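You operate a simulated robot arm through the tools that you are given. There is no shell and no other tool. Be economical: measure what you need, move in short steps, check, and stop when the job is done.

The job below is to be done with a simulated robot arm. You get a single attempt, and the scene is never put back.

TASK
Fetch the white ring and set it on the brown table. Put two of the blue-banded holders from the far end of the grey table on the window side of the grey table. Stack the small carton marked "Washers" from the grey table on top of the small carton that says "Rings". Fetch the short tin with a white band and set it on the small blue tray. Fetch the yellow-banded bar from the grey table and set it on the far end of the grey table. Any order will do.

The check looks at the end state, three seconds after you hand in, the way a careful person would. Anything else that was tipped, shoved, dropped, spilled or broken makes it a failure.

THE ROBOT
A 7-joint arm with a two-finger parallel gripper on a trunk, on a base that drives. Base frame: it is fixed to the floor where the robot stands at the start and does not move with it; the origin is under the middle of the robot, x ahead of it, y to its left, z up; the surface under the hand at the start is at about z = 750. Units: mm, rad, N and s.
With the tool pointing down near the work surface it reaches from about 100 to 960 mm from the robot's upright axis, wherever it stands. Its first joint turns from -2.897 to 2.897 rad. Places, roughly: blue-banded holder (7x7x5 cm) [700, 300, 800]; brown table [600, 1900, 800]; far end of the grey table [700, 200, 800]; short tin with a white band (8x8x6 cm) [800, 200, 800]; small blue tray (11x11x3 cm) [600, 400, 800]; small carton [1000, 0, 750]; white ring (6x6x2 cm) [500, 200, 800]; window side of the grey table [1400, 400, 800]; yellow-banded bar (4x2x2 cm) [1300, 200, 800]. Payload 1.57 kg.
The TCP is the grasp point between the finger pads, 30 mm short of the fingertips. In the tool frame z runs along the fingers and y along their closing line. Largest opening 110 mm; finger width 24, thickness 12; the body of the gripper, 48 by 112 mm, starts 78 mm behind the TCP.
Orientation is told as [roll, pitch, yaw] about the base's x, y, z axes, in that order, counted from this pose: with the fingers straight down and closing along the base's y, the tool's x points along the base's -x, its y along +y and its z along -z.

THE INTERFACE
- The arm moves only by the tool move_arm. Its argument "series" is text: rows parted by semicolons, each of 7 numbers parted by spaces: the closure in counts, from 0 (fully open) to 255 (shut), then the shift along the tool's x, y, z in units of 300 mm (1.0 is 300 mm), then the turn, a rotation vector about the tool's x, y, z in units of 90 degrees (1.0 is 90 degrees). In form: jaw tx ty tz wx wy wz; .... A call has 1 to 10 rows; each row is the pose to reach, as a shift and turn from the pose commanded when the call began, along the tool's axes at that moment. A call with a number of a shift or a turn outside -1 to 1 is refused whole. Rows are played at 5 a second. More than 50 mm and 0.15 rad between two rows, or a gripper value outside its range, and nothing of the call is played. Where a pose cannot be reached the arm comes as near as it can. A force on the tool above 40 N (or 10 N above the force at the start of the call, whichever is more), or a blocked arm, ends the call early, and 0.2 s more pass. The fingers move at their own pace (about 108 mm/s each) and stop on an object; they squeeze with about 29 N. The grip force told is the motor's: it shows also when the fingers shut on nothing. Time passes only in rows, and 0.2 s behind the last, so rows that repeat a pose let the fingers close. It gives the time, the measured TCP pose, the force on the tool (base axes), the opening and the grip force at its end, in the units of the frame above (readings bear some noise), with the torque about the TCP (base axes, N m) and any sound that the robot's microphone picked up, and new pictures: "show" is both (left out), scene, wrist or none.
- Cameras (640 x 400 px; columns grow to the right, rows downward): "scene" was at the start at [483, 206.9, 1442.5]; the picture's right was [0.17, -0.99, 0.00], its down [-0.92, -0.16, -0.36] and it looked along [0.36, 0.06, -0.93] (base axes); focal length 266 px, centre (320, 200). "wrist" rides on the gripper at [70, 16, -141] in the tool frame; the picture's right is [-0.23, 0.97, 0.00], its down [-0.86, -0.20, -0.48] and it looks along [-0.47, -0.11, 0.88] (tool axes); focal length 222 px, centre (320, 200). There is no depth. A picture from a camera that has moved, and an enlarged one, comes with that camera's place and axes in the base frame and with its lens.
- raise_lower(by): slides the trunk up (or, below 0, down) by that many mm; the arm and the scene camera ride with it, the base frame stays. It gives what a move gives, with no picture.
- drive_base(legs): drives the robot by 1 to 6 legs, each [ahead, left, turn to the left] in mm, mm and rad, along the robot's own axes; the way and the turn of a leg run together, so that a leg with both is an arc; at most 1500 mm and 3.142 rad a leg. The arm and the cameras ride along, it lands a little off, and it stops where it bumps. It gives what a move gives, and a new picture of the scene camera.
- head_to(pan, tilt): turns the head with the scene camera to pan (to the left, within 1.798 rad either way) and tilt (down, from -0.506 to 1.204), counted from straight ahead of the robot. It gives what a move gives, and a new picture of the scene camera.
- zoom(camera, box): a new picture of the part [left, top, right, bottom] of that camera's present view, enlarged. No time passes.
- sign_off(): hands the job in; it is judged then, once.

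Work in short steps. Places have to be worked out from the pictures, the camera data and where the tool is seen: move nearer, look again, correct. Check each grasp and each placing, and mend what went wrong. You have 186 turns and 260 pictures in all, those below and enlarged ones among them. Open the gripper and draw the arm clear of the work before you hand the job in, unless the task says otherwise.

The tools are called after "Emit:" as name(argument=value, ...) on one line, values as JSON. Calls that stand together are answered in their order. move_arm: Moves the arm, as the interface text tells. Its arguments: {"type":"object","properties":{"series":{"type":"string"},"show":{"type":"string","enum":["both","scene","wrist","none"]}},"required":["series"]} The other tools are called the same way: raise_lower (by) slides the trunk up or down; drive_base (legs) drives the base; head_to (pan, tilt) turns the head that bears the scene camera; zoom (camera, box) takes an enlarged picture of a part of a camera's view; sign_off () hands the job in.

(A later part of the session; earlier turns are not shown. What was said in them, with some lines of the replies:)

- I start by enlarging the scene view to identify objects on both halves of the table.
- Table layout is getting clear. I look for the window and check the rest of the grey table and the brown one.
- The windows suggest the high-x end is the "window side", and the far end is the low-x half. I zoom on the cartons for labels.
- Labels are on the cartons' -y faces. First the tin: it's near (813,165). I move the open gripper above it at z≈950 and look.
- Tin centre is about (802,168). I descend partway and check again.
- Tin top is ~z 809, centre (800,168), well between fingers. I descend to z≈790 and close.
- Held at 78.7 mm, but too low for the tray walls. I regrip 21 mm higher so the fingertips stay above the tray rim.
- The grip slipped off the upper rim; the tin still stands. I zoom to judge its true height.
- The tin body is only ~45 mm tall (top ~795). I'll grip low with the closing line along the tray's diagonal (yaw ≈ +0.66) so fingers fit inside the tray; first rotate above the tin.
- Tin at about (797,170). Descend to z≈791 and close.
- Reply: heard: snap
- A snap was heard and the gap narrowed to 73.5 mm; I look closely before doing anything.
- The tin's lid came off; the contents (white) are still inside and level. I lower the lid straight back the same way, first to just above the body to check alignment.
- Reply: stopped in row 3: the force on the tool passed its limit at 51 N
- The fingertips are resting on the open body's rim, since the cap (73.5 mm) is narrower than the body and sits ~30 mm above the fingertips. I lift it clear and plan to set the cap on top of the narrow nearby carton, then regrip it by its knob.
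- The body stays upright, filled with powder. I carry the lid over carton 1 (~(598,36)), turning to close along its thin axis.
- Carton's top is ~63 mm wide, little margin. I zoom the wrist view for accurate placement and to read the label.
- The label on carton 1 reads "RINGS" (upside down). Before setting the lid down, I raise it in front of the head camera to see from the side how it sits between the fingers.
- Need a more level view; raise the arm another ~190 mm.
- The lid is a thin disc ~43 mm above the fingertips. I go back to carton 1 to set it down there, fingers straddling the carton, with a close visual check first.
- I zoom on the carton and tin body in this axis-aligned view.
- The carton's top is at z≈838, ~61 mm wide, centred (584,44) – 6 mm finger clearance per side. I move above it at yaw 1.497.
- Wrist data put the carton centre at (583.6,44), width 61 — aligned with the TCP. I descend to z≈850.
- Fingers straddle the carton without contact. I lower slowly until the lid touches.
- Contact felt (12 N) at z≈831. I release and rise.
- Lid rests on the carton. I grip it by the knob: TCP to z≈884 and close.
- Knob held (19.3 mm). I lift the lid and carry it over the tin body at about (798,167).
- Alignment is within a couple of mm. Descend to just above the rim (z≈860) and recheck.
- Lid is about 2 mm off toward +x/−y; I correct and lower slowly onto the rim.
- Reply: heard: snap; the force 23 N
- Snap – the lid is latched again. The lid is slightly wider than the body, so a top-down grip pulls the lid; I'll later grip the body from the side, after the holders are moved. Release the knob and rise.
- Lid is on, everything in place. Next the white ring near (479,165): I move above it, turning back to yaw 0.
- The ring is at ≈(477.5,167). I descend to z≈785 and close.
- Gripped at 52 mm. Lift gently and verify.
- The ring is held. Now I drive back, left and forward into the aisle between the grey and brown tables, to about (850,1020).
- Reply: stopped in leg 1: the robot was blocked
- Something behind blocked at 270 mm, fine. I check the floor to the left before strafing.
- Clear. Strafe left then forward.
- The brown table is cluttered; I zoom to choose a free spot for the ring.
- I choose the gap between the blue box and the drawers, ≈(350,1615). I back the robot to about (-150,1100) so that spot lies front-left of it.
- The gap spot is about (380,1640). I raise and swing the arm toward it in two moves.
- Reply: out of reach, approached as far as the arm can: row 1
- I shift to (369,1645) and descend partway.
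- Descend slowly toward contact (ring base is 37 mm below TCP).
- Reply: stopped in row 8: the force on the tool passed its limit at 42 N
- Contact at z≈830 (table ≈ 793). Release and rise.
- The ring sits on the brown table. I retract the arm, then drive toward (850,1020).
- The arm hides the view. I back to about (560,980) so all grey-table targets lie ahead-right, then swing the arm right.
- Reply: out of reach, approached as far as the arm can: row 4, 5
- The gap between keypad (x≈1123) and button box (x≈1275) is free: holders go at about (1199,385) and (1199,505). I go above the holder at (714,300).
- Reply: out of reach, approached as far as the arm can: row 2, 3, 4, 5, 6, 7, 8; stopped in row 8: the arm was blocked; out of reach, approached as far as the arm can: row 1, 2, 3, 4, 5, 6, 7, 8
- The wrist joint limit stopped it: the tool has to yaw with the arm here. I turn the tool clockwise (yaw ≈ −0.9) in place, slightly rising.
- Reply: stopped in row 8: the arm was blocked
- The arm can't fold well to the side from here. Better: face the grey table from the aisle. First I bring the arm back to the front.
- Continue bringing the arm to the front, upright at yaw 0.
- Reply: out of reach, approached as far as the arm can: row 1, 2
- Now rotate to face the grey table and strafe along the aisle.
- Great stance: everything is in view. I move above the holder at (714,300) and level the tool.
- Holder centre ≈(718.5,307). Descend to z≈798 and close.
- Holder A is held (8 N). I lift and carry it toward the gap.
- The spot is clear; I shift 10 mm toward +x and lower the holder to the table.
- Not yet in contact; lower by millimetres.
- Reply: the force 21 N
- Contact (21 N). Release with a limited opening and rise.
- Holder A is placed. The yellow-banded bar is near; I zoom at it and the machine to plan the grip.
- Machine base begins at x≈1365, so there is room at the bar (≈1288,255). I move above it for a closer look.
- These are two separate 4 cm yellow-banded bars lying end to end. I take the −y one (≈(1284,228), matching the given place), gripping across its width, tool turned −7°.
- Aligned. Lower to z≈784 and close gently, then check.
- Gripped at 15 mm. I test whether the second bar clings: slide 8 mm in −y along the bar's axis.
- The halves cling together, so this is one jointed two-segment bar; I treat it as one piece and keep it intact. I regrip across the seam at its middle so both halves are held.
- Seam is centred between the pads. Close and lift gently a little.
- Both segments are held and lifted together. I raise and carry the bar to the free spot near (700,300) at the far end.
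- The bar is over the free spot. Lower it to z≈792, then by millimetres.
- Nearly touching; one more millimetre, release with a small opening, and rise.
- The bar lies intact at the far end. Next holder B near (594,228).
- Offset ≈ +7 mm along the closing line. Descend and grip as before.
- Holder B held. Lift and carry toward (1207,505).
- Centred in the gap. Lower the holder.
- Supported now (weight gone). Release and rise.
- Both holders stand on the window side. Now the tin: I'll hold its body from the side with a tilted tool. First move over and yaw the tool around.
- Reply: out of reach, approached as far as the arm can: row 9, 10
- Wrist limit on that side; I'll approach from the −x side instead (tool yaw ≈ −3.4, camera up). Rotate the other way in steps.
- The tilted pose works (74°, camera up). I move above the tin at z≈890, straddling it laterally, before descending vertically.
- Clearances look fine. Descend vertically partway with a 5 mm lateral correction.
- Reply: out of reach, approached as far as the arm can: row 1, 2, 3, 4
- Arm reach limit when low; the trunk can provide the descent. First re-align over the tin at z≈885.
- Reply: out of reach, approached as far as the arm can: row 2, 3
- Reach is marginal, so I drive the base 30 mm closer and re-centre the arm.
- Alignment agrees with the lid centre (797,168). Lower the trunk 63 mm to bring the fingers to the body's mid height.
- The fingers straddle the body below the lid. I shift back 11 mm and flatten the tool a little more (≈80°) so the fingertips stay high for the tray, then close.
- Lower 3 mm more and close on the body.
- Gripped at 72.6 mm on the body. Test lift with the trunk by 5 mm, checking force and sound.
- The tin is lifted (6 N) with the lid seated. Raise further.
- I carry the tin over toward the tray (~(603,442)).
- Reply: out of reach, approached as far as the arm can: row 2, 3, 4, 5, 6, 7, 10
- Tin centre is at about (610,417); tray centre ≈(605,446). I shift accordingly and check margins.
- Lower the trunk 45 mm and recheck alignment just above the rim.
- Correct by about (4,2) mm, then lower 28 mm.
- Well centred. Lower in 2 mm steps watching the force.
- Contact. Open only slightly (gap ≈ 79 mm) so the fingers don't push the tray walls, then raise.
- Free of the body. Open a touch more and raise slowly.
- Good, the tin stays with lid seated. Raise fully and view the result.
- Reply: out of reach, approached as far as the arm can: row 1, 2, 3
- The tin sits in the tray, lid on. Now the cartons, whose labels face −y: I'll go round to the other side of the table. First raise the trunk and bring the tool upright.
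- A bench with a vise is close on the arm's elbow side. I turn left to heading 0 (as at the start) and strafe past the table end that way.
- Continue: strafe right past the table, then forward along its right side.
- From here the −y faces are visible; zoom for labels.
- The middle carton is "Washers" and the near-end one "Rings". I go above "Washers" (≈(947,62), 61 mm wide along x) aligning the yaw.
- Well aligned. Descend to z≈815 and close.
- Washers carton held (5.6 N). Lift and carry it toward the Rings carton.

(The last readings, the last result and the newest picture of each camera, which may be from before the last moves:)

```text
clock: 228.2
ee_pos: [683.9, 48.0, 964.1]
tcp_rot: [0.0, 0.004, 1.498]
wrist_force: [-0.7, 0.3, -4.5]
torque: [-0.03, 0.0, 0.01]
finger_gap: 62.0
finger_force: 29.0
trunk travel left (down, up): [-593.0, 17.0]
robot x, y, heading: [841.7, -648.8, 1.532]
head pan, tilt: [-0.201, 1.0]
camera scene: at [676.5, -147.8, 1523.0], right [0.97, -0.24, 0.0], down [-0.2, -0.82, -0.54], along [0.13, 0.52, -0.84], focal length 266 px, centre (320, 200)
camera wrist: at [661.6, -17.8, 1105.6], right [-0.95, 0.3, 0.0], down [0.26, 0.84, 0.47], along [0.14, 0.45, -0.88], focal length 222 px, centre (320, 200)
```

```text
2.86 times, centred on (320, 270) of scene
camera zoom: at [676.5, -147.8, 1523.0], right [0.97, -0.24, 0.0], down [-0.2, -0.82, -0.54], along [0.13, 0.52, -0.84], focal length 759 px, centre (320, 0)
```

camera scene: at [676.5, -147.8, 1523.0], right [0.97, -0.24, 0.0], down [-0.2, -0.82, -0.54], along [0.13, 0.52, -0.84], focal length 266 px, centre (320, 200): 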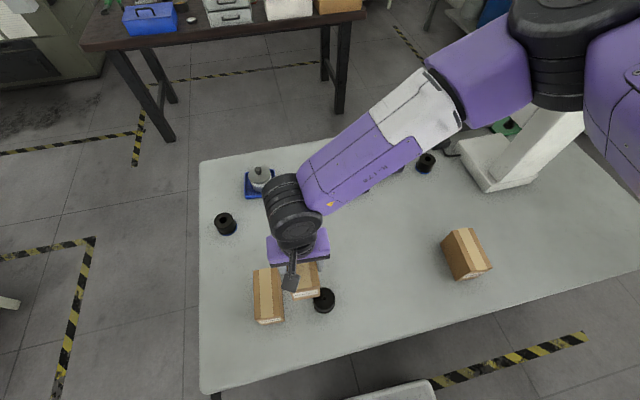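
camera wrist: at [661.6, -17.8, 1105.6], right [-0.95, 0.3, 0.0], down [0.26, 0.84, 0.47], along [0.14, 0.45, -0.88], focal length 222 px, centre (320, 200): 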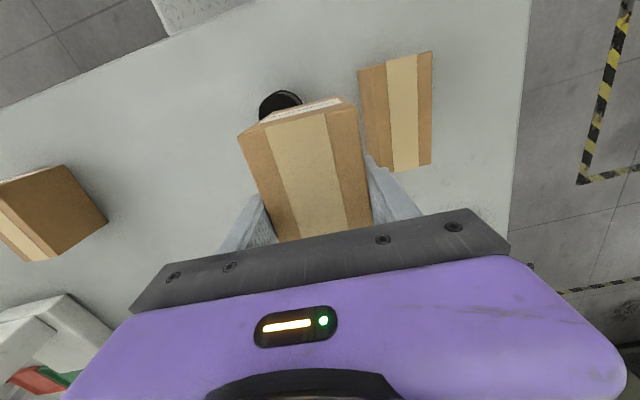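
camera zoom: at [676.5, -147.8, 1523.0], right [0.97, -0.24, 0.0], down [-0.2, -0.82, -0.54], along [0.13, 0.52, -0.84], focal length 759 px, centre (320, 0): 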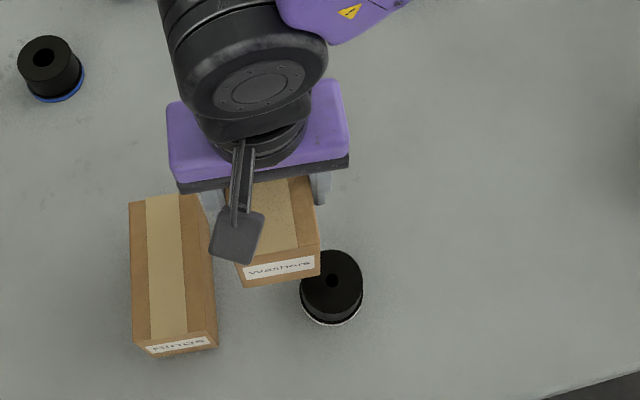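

Rings carton centre ≈(584,44), matching orientation. Move over it.

Emit:
move_arm(series="255 0.013 0.11 0 0 0 0;255 0.026 0.22 0 0 0 0;255 0.038 0.331 0 0 0 0;255 0.038 0.331 0 0 0 0")

Emit:
zoom(camera="scene", box=[210, 220, 350, 340])

```text
clock: 229.2
ee_pos: [584.9, 44.5, 964.8]
tcp_rot: [0.001, 0.005, 1.497]
wrist_force: [-0.1, -0.4, -4.1]
torque: [-0.05, 0.0, 0.0]
finger_gap: 62.1
finger_force: 29.0
trunk travel left (down, up): [-593.0, 17.0]
robot x, y, heading: [842.1, -647.6, 1.531]
head pan, tilt: [-0.201, 1.0]
camera scene: at [676.5, -147.8, 1523.0], right [0.97, -0.24, 0.0], down [-0.2, -0.82, -0.54], along [0.13, 0.52, -0.84], focal length 266 px, centre (320, 200)
camera wrist: at [562.2, -23.2, 1107.2], right [-0.95, 0.3, 0.0], down [0.26, 0.84, 0.47], along [0.14, 0.45, -0.88], focal length 222 px, centre (320, 200)
```

scene: 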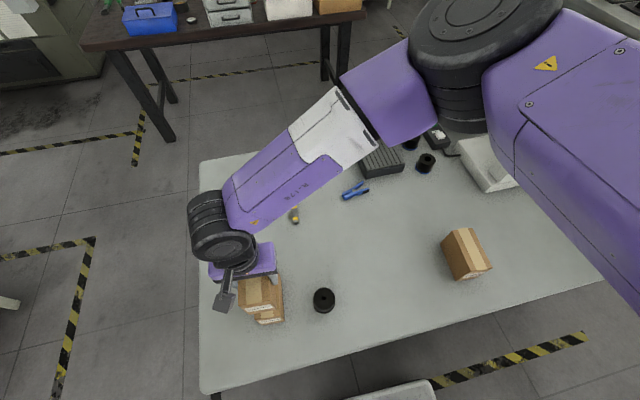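
wrist: 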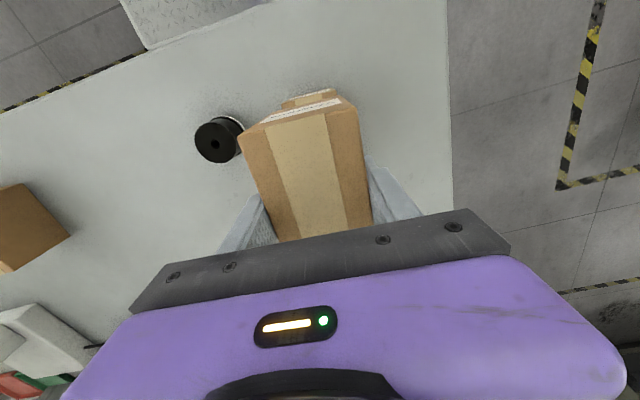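

```text
3.33 times, centred on (280, 280) of scene
camera zoom: at [676.5, -147.8, 1523.0], right [0.97, -0.24, 0.0], down [-0.2, -0.82, -0.54], along [0.13, 0.52, -0.84], focal length 886 px, centre (453, -67)
```

zoom: 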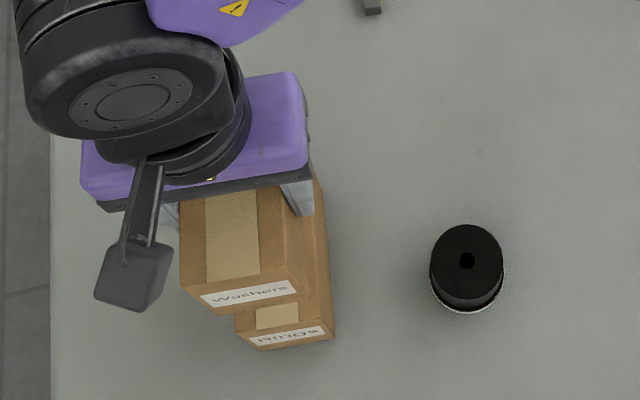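

Aligned above. Lower to z≈912, then in small steps to contact (~903).

Emit:
move_arm(series="255 0 0 0.08 0 0 0;255 0 0 0.14 0 0 0;255 0 0 0.176 0 0 0;255 0 0 0.176 0 0 0", show="none")

Emit:
zoom(camera="scene", box=[210, 220, 350, 340])

Emit:
zoom(camera="wrist", box=[220, 70, 420, 230])

```text
clock: 230.2
ee_pos: [582.4, 42.2, 913.4]
tcp_rot: [0.0, 0.004, 1.497]
wrist_force: [-0.1, -0.2, -3.7]
torque: [0.0, -0.02, -0.01]
finger_gap: 62.0
finger_force: 29.3
trunk travel left (down, up): [-593.0, 17.0]
robot x, y, heading: [840.0, -646.3, 1.528]
head pan, tilt: [-0.201, 1.0]
```

```text
3.33 times, centred on (280, 280) of scene
camera zoom: at [676.7, -147.8, 1523.0], right [0.97, -0.24, 0.0], down [-0.2, -0.82, -0.54], along [0.13, 0.52, -0.84], focal length 886 px, centre (453, -67)
```

zoom: 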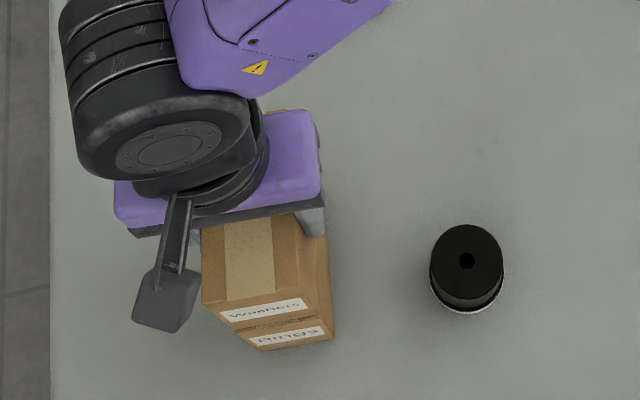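

```text
2.50 times, centred on (320, 150) of wrist
camera zoom: at [562.3, -23.5, 1054.9], right [-0.95, 0.3, 0.0], down [0.26, 0.84, 0.47], along [0.14, 0.45, -0.88], focal length 555 px, centre (320, 325)
```

zoom: 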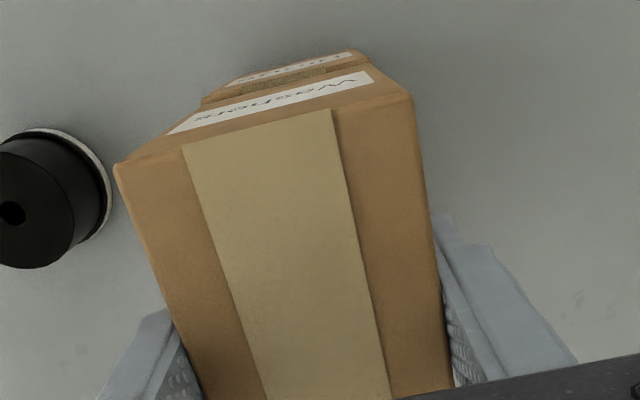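

Alignment good within a few mm. Continue down in small steps.

Emit:
move_arm(series="255 0.006 -0.004 0.01 0 0 0;255 0.006 -0.004 0.016 0 0 0;255 0.006 -0.004 0.021 0 0 0;255 0.006 -0.004 0.025 0 0 0;255 0.006 -0.004 0.025 0 0 0", show="none")

```text
clock: 231.4
ee_pos: [584.9, 41.5, 909.7]
tcp_rot: [0.002, 0.003, 1.497]
wrist_force: [4.7, 1.3, 26.6]
torque: [0.05, -0.64, -0.07]
finger_gap: 61.5
finger_force: 29.2
trunk travel left (down, up): [-593.0, 17.0]
robot x, y, heading: [840.9, -646.7, 1.531]
head pan, tilt: [-0.201, 1.0]
```

Contact. Release and rise.

Emit:
move_arm(series="255 0 0 -0.006 0 0 0;150 0 0 -0.006 0 0 0;40 0 0 -0.006 0 0 0;40 0 0 -0.006 0 0 0;20 0 0 -0.12 0 0 0;0 0 0 -0.26 0 0 0;0 0 0 -0.4 0 0 0;0 0 0 -0.4 0 0 0")

Emit:
zoom(camera="scene", box=[210, 220, 350, 340])

Emit:
zoom(camera="wrist", box=[220, 70, 420, 230])

```text
clock: 233.2
ee_pos: [581.5, 44.3, 1026.8]
tcp_rot: [0.001, 0.005, 1.497]
wrist_force: [1.3, 0.8, -0.1]
torque: [0.03, 0.0, 0.04]
finger_gap: 110.0
finger_force: 0.1
trunk travel left (down, up): [-593.0, 17.0]
robot x, y, heading: [843.8, -646.6, 1.529]
head pan, tilt: [-0.201, 1.0]
camera scene: at [676.8, -148.0, 1523.1], right [0.97, -0.24, 0.0], down [-0.2, -0.82, -0.54], along [0.13, 0.52, -0.84], focal length 266 px, centre (320, 200)
camera wrist: at [559.3, -23.3, 1169.5], right [-0.95, 0.3, 0.0], down [0.26, 0.84, 0.47], along [0.14, 0.45, -0.88], focal length 222 px, centre (320, 200)
```

scene: 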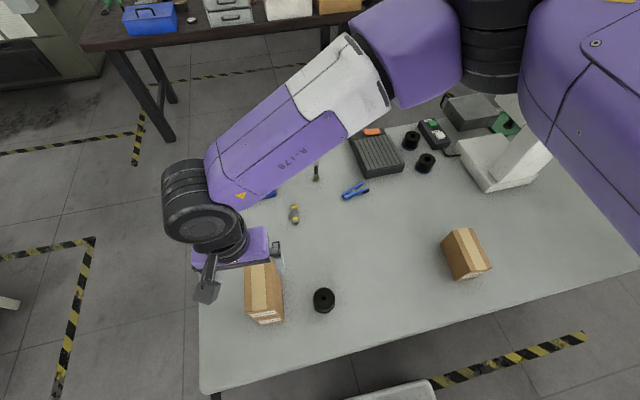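
wrist: 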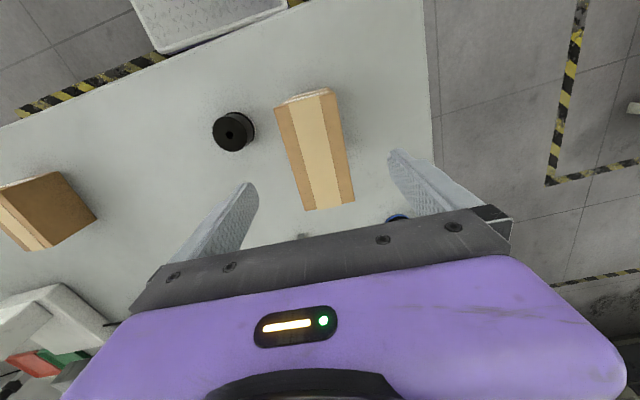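

```text
3.33 times, centred on (280, 280) of scene
camera zoom: at [676.8, -148.0, 1523.1], right [0.97, -0.24, 0.0], down [-0.2, -0.82, -0.54], along [0.13, 0.52, -0.84], focal length 886 px, centre (453, -67)
```

zoom: 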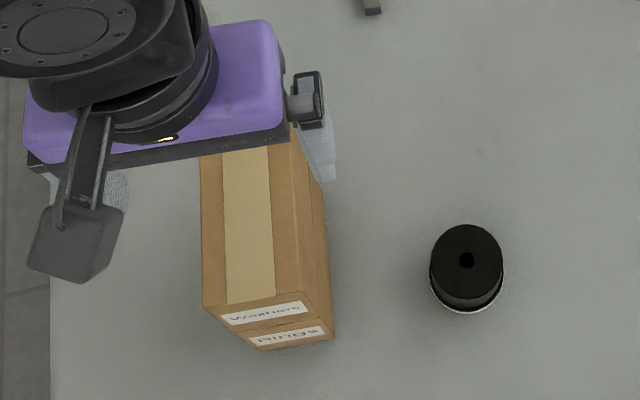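

```text
2.50 times, centred on (320, 150) of wrist
camera zoom: at [559.3, -23.3, 1169.5], right [-0.95, 0.3, 0.0], down [0.26, 0.84, 0.47], along [0.14, 0.45, -0.88], focal length 555 px, centre (320, 325)
```

zoom: 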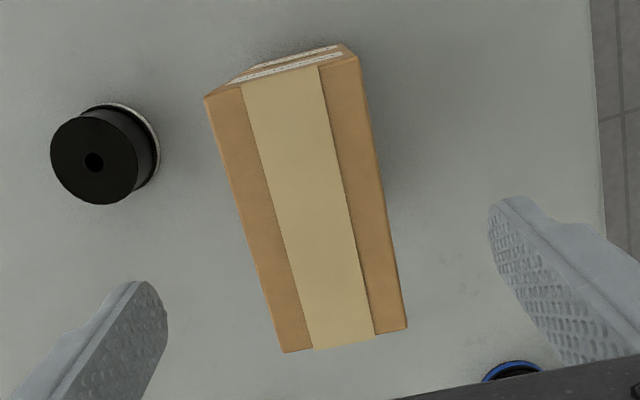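

Stacked squarely. I draw the arm clear toward the robot and take a final look over both tables.

Emit:
move_arm(series="0 0 0 -0.1 0 0 0;0 0 -0.13 -0.15 0 0 0;0 0.05 -0.27 -0.15 0 0 0;0 0.1 -0.41 -0.15 0 0 0;0 0.15 -0.55 -0.15 0 0 0;0 0.25 -0.66 -0.15 0 0 0;0 0.35 -0.75 -0.15 0 0 0;0 0.35 -0.75 -0.15 0 0 0", show="none")

Emit:
head_to(pan=0.05, tilt=0.75)

Emit:
zoom(camera="scene", box=[100, 150, 420, 380])

Emit:
zoom(camera="scene", box=[100, 30, 300, 150])

```text
clock: 235.0
ee_pos: [803.1, -80.4, 1075.3]
tcp_rot: [0.0, 0.005, 1.498]
wrist_force: [-1.2, -0.3, 0.1]
torque: [0.0, -0.02, 0.01]
finger_gap: 110.0
finger_force: 0.0
trunk travel left (down, up): [-593.0, 17.0]
robot x, y, heading: [842.0, -649.0, 1.533]
head pan, tilt: [-0.201, 1.0]
```

```text
clock: 235.8
ee_pos: [802.3, -81.0, 1074.8]
tcp_rot: [-0.001, 0.004, 1.498]
wrist_force: [0.2, 0.4, -0.2]
torque: [-0.03, -0.02, 0.0]
finger_gap: 110.0
finger_force: 0.1
trunk travel left (down, up): [-593.0, 17.0]
robot x, y, heading: [841.8, -648.9, 1.526]
head pan, tilt: [0.051, 0.75]
camera scene: at [659.4, -132.7, 1542.1], right [1.0, 0.01, 0.0], down [0.01, -0.68, -0.73], along [-0.01, 0.73, -0.68], focal length 266 px, centre (320, 200)
```

scene: 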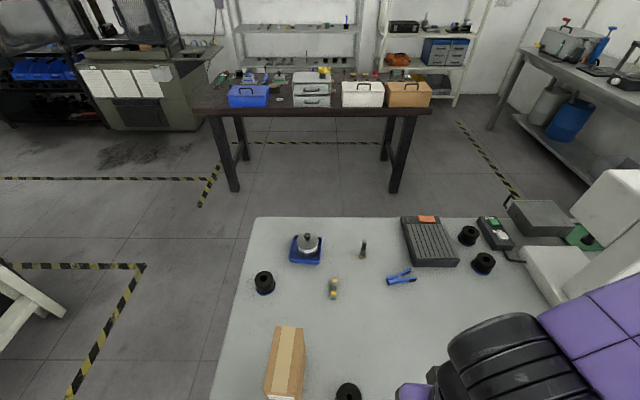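

```text
1.74 times, centred on (260, 265) of scene
camera zoom: at [659.4, -132.7, 1542.1], right [1.0, 0.01, 0.0], down [0.01, -0.68, -0.73], along [-0.01, 0.73, -0.68], focal length 462 px, centre (424, 87)
```

zoom: 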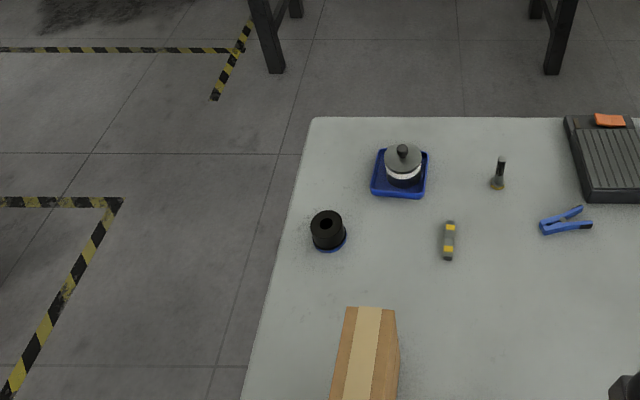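

```text
3.20 times, centred on (200, 90) of scene
camera zoom: at [659.4, -132.7, 1542.1], right [1.0, 0.01, 0.0], down [0.01, -0.68, -0.73], along [-0.01, 0.73, -0.68], focal length 850 px, centre (704, 552)
```

zoom: 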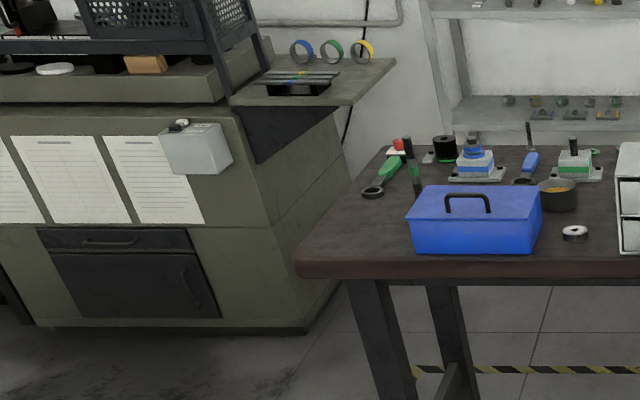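

One check for other yellow-banded bars on the shelves, to confirm how a single bar looks.

Emit:
zoom(camera="scene", box=[225, 10, 365, 80])

Emit:
zoom(camera="scene", box=[310, 255, 360, 310])

```text
4.57 times, centred on (295, 45) of scene
camera zoom: at [659.4, -132.7, 1542.1], right [1.0, 0.01, 0.0], down [0.01, -0.68, -0.73], along [-0.01, 0.73, -0.68], focal length 1215 px, centre (434, 909)
```

zoom: 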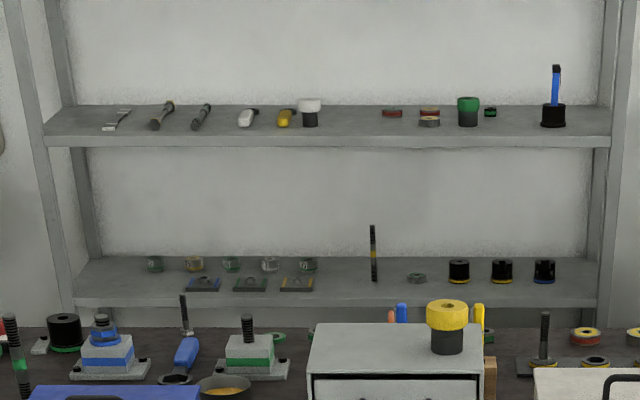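

```text
7.27 times, centred on (335, 282) of scene
camera zoom: at [659.4, -132.7, 1542.1], right [1.0, 0.01, 0.0], down [0.01, -0.68, -0.73], along [-0.01, 0.73, -0.68], focal length 1933 px, centre (211, -400)
```

zoom: 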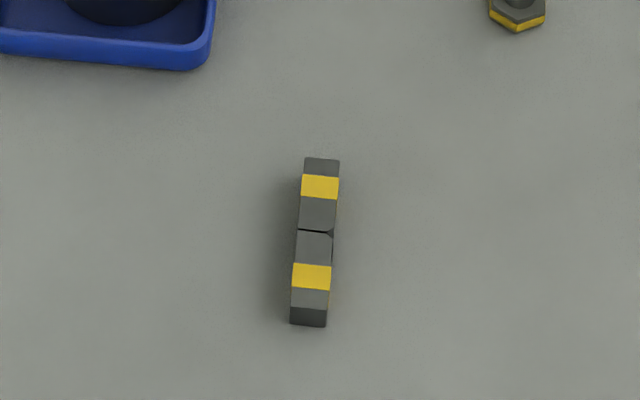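

Everything is in place and the arm is clear with the gripper open, so I hand the job in.

Emit:
sign_off()

```text
The job is handed in.
```

I finished all five moves and handed the job in, with the gripper open and the arm clear. I don't have the check's verdict.

- **White ring:** it is on the brown table, between the blue box and the drawer unit.
- **Blue-banded holders:** two now stand on the window side of the grey table, between the keypad and the button box. The third is still at the far end.
- **Cartons:** "Washers" is stacked on "Rings".
- **Tin:** it is on the blue tray with its lid on. The lid came off on my first lift. I set it on the "Rings" carton, then pressed it back on until it snapped, and saw no spill.
- **Yellow-banded bar:** it is at the far end of the grey table. It turned out to be two 4 cm pieces clinging end to end. I treated them as one bar and moved both together. If only one piece was meant, the other was moved too.
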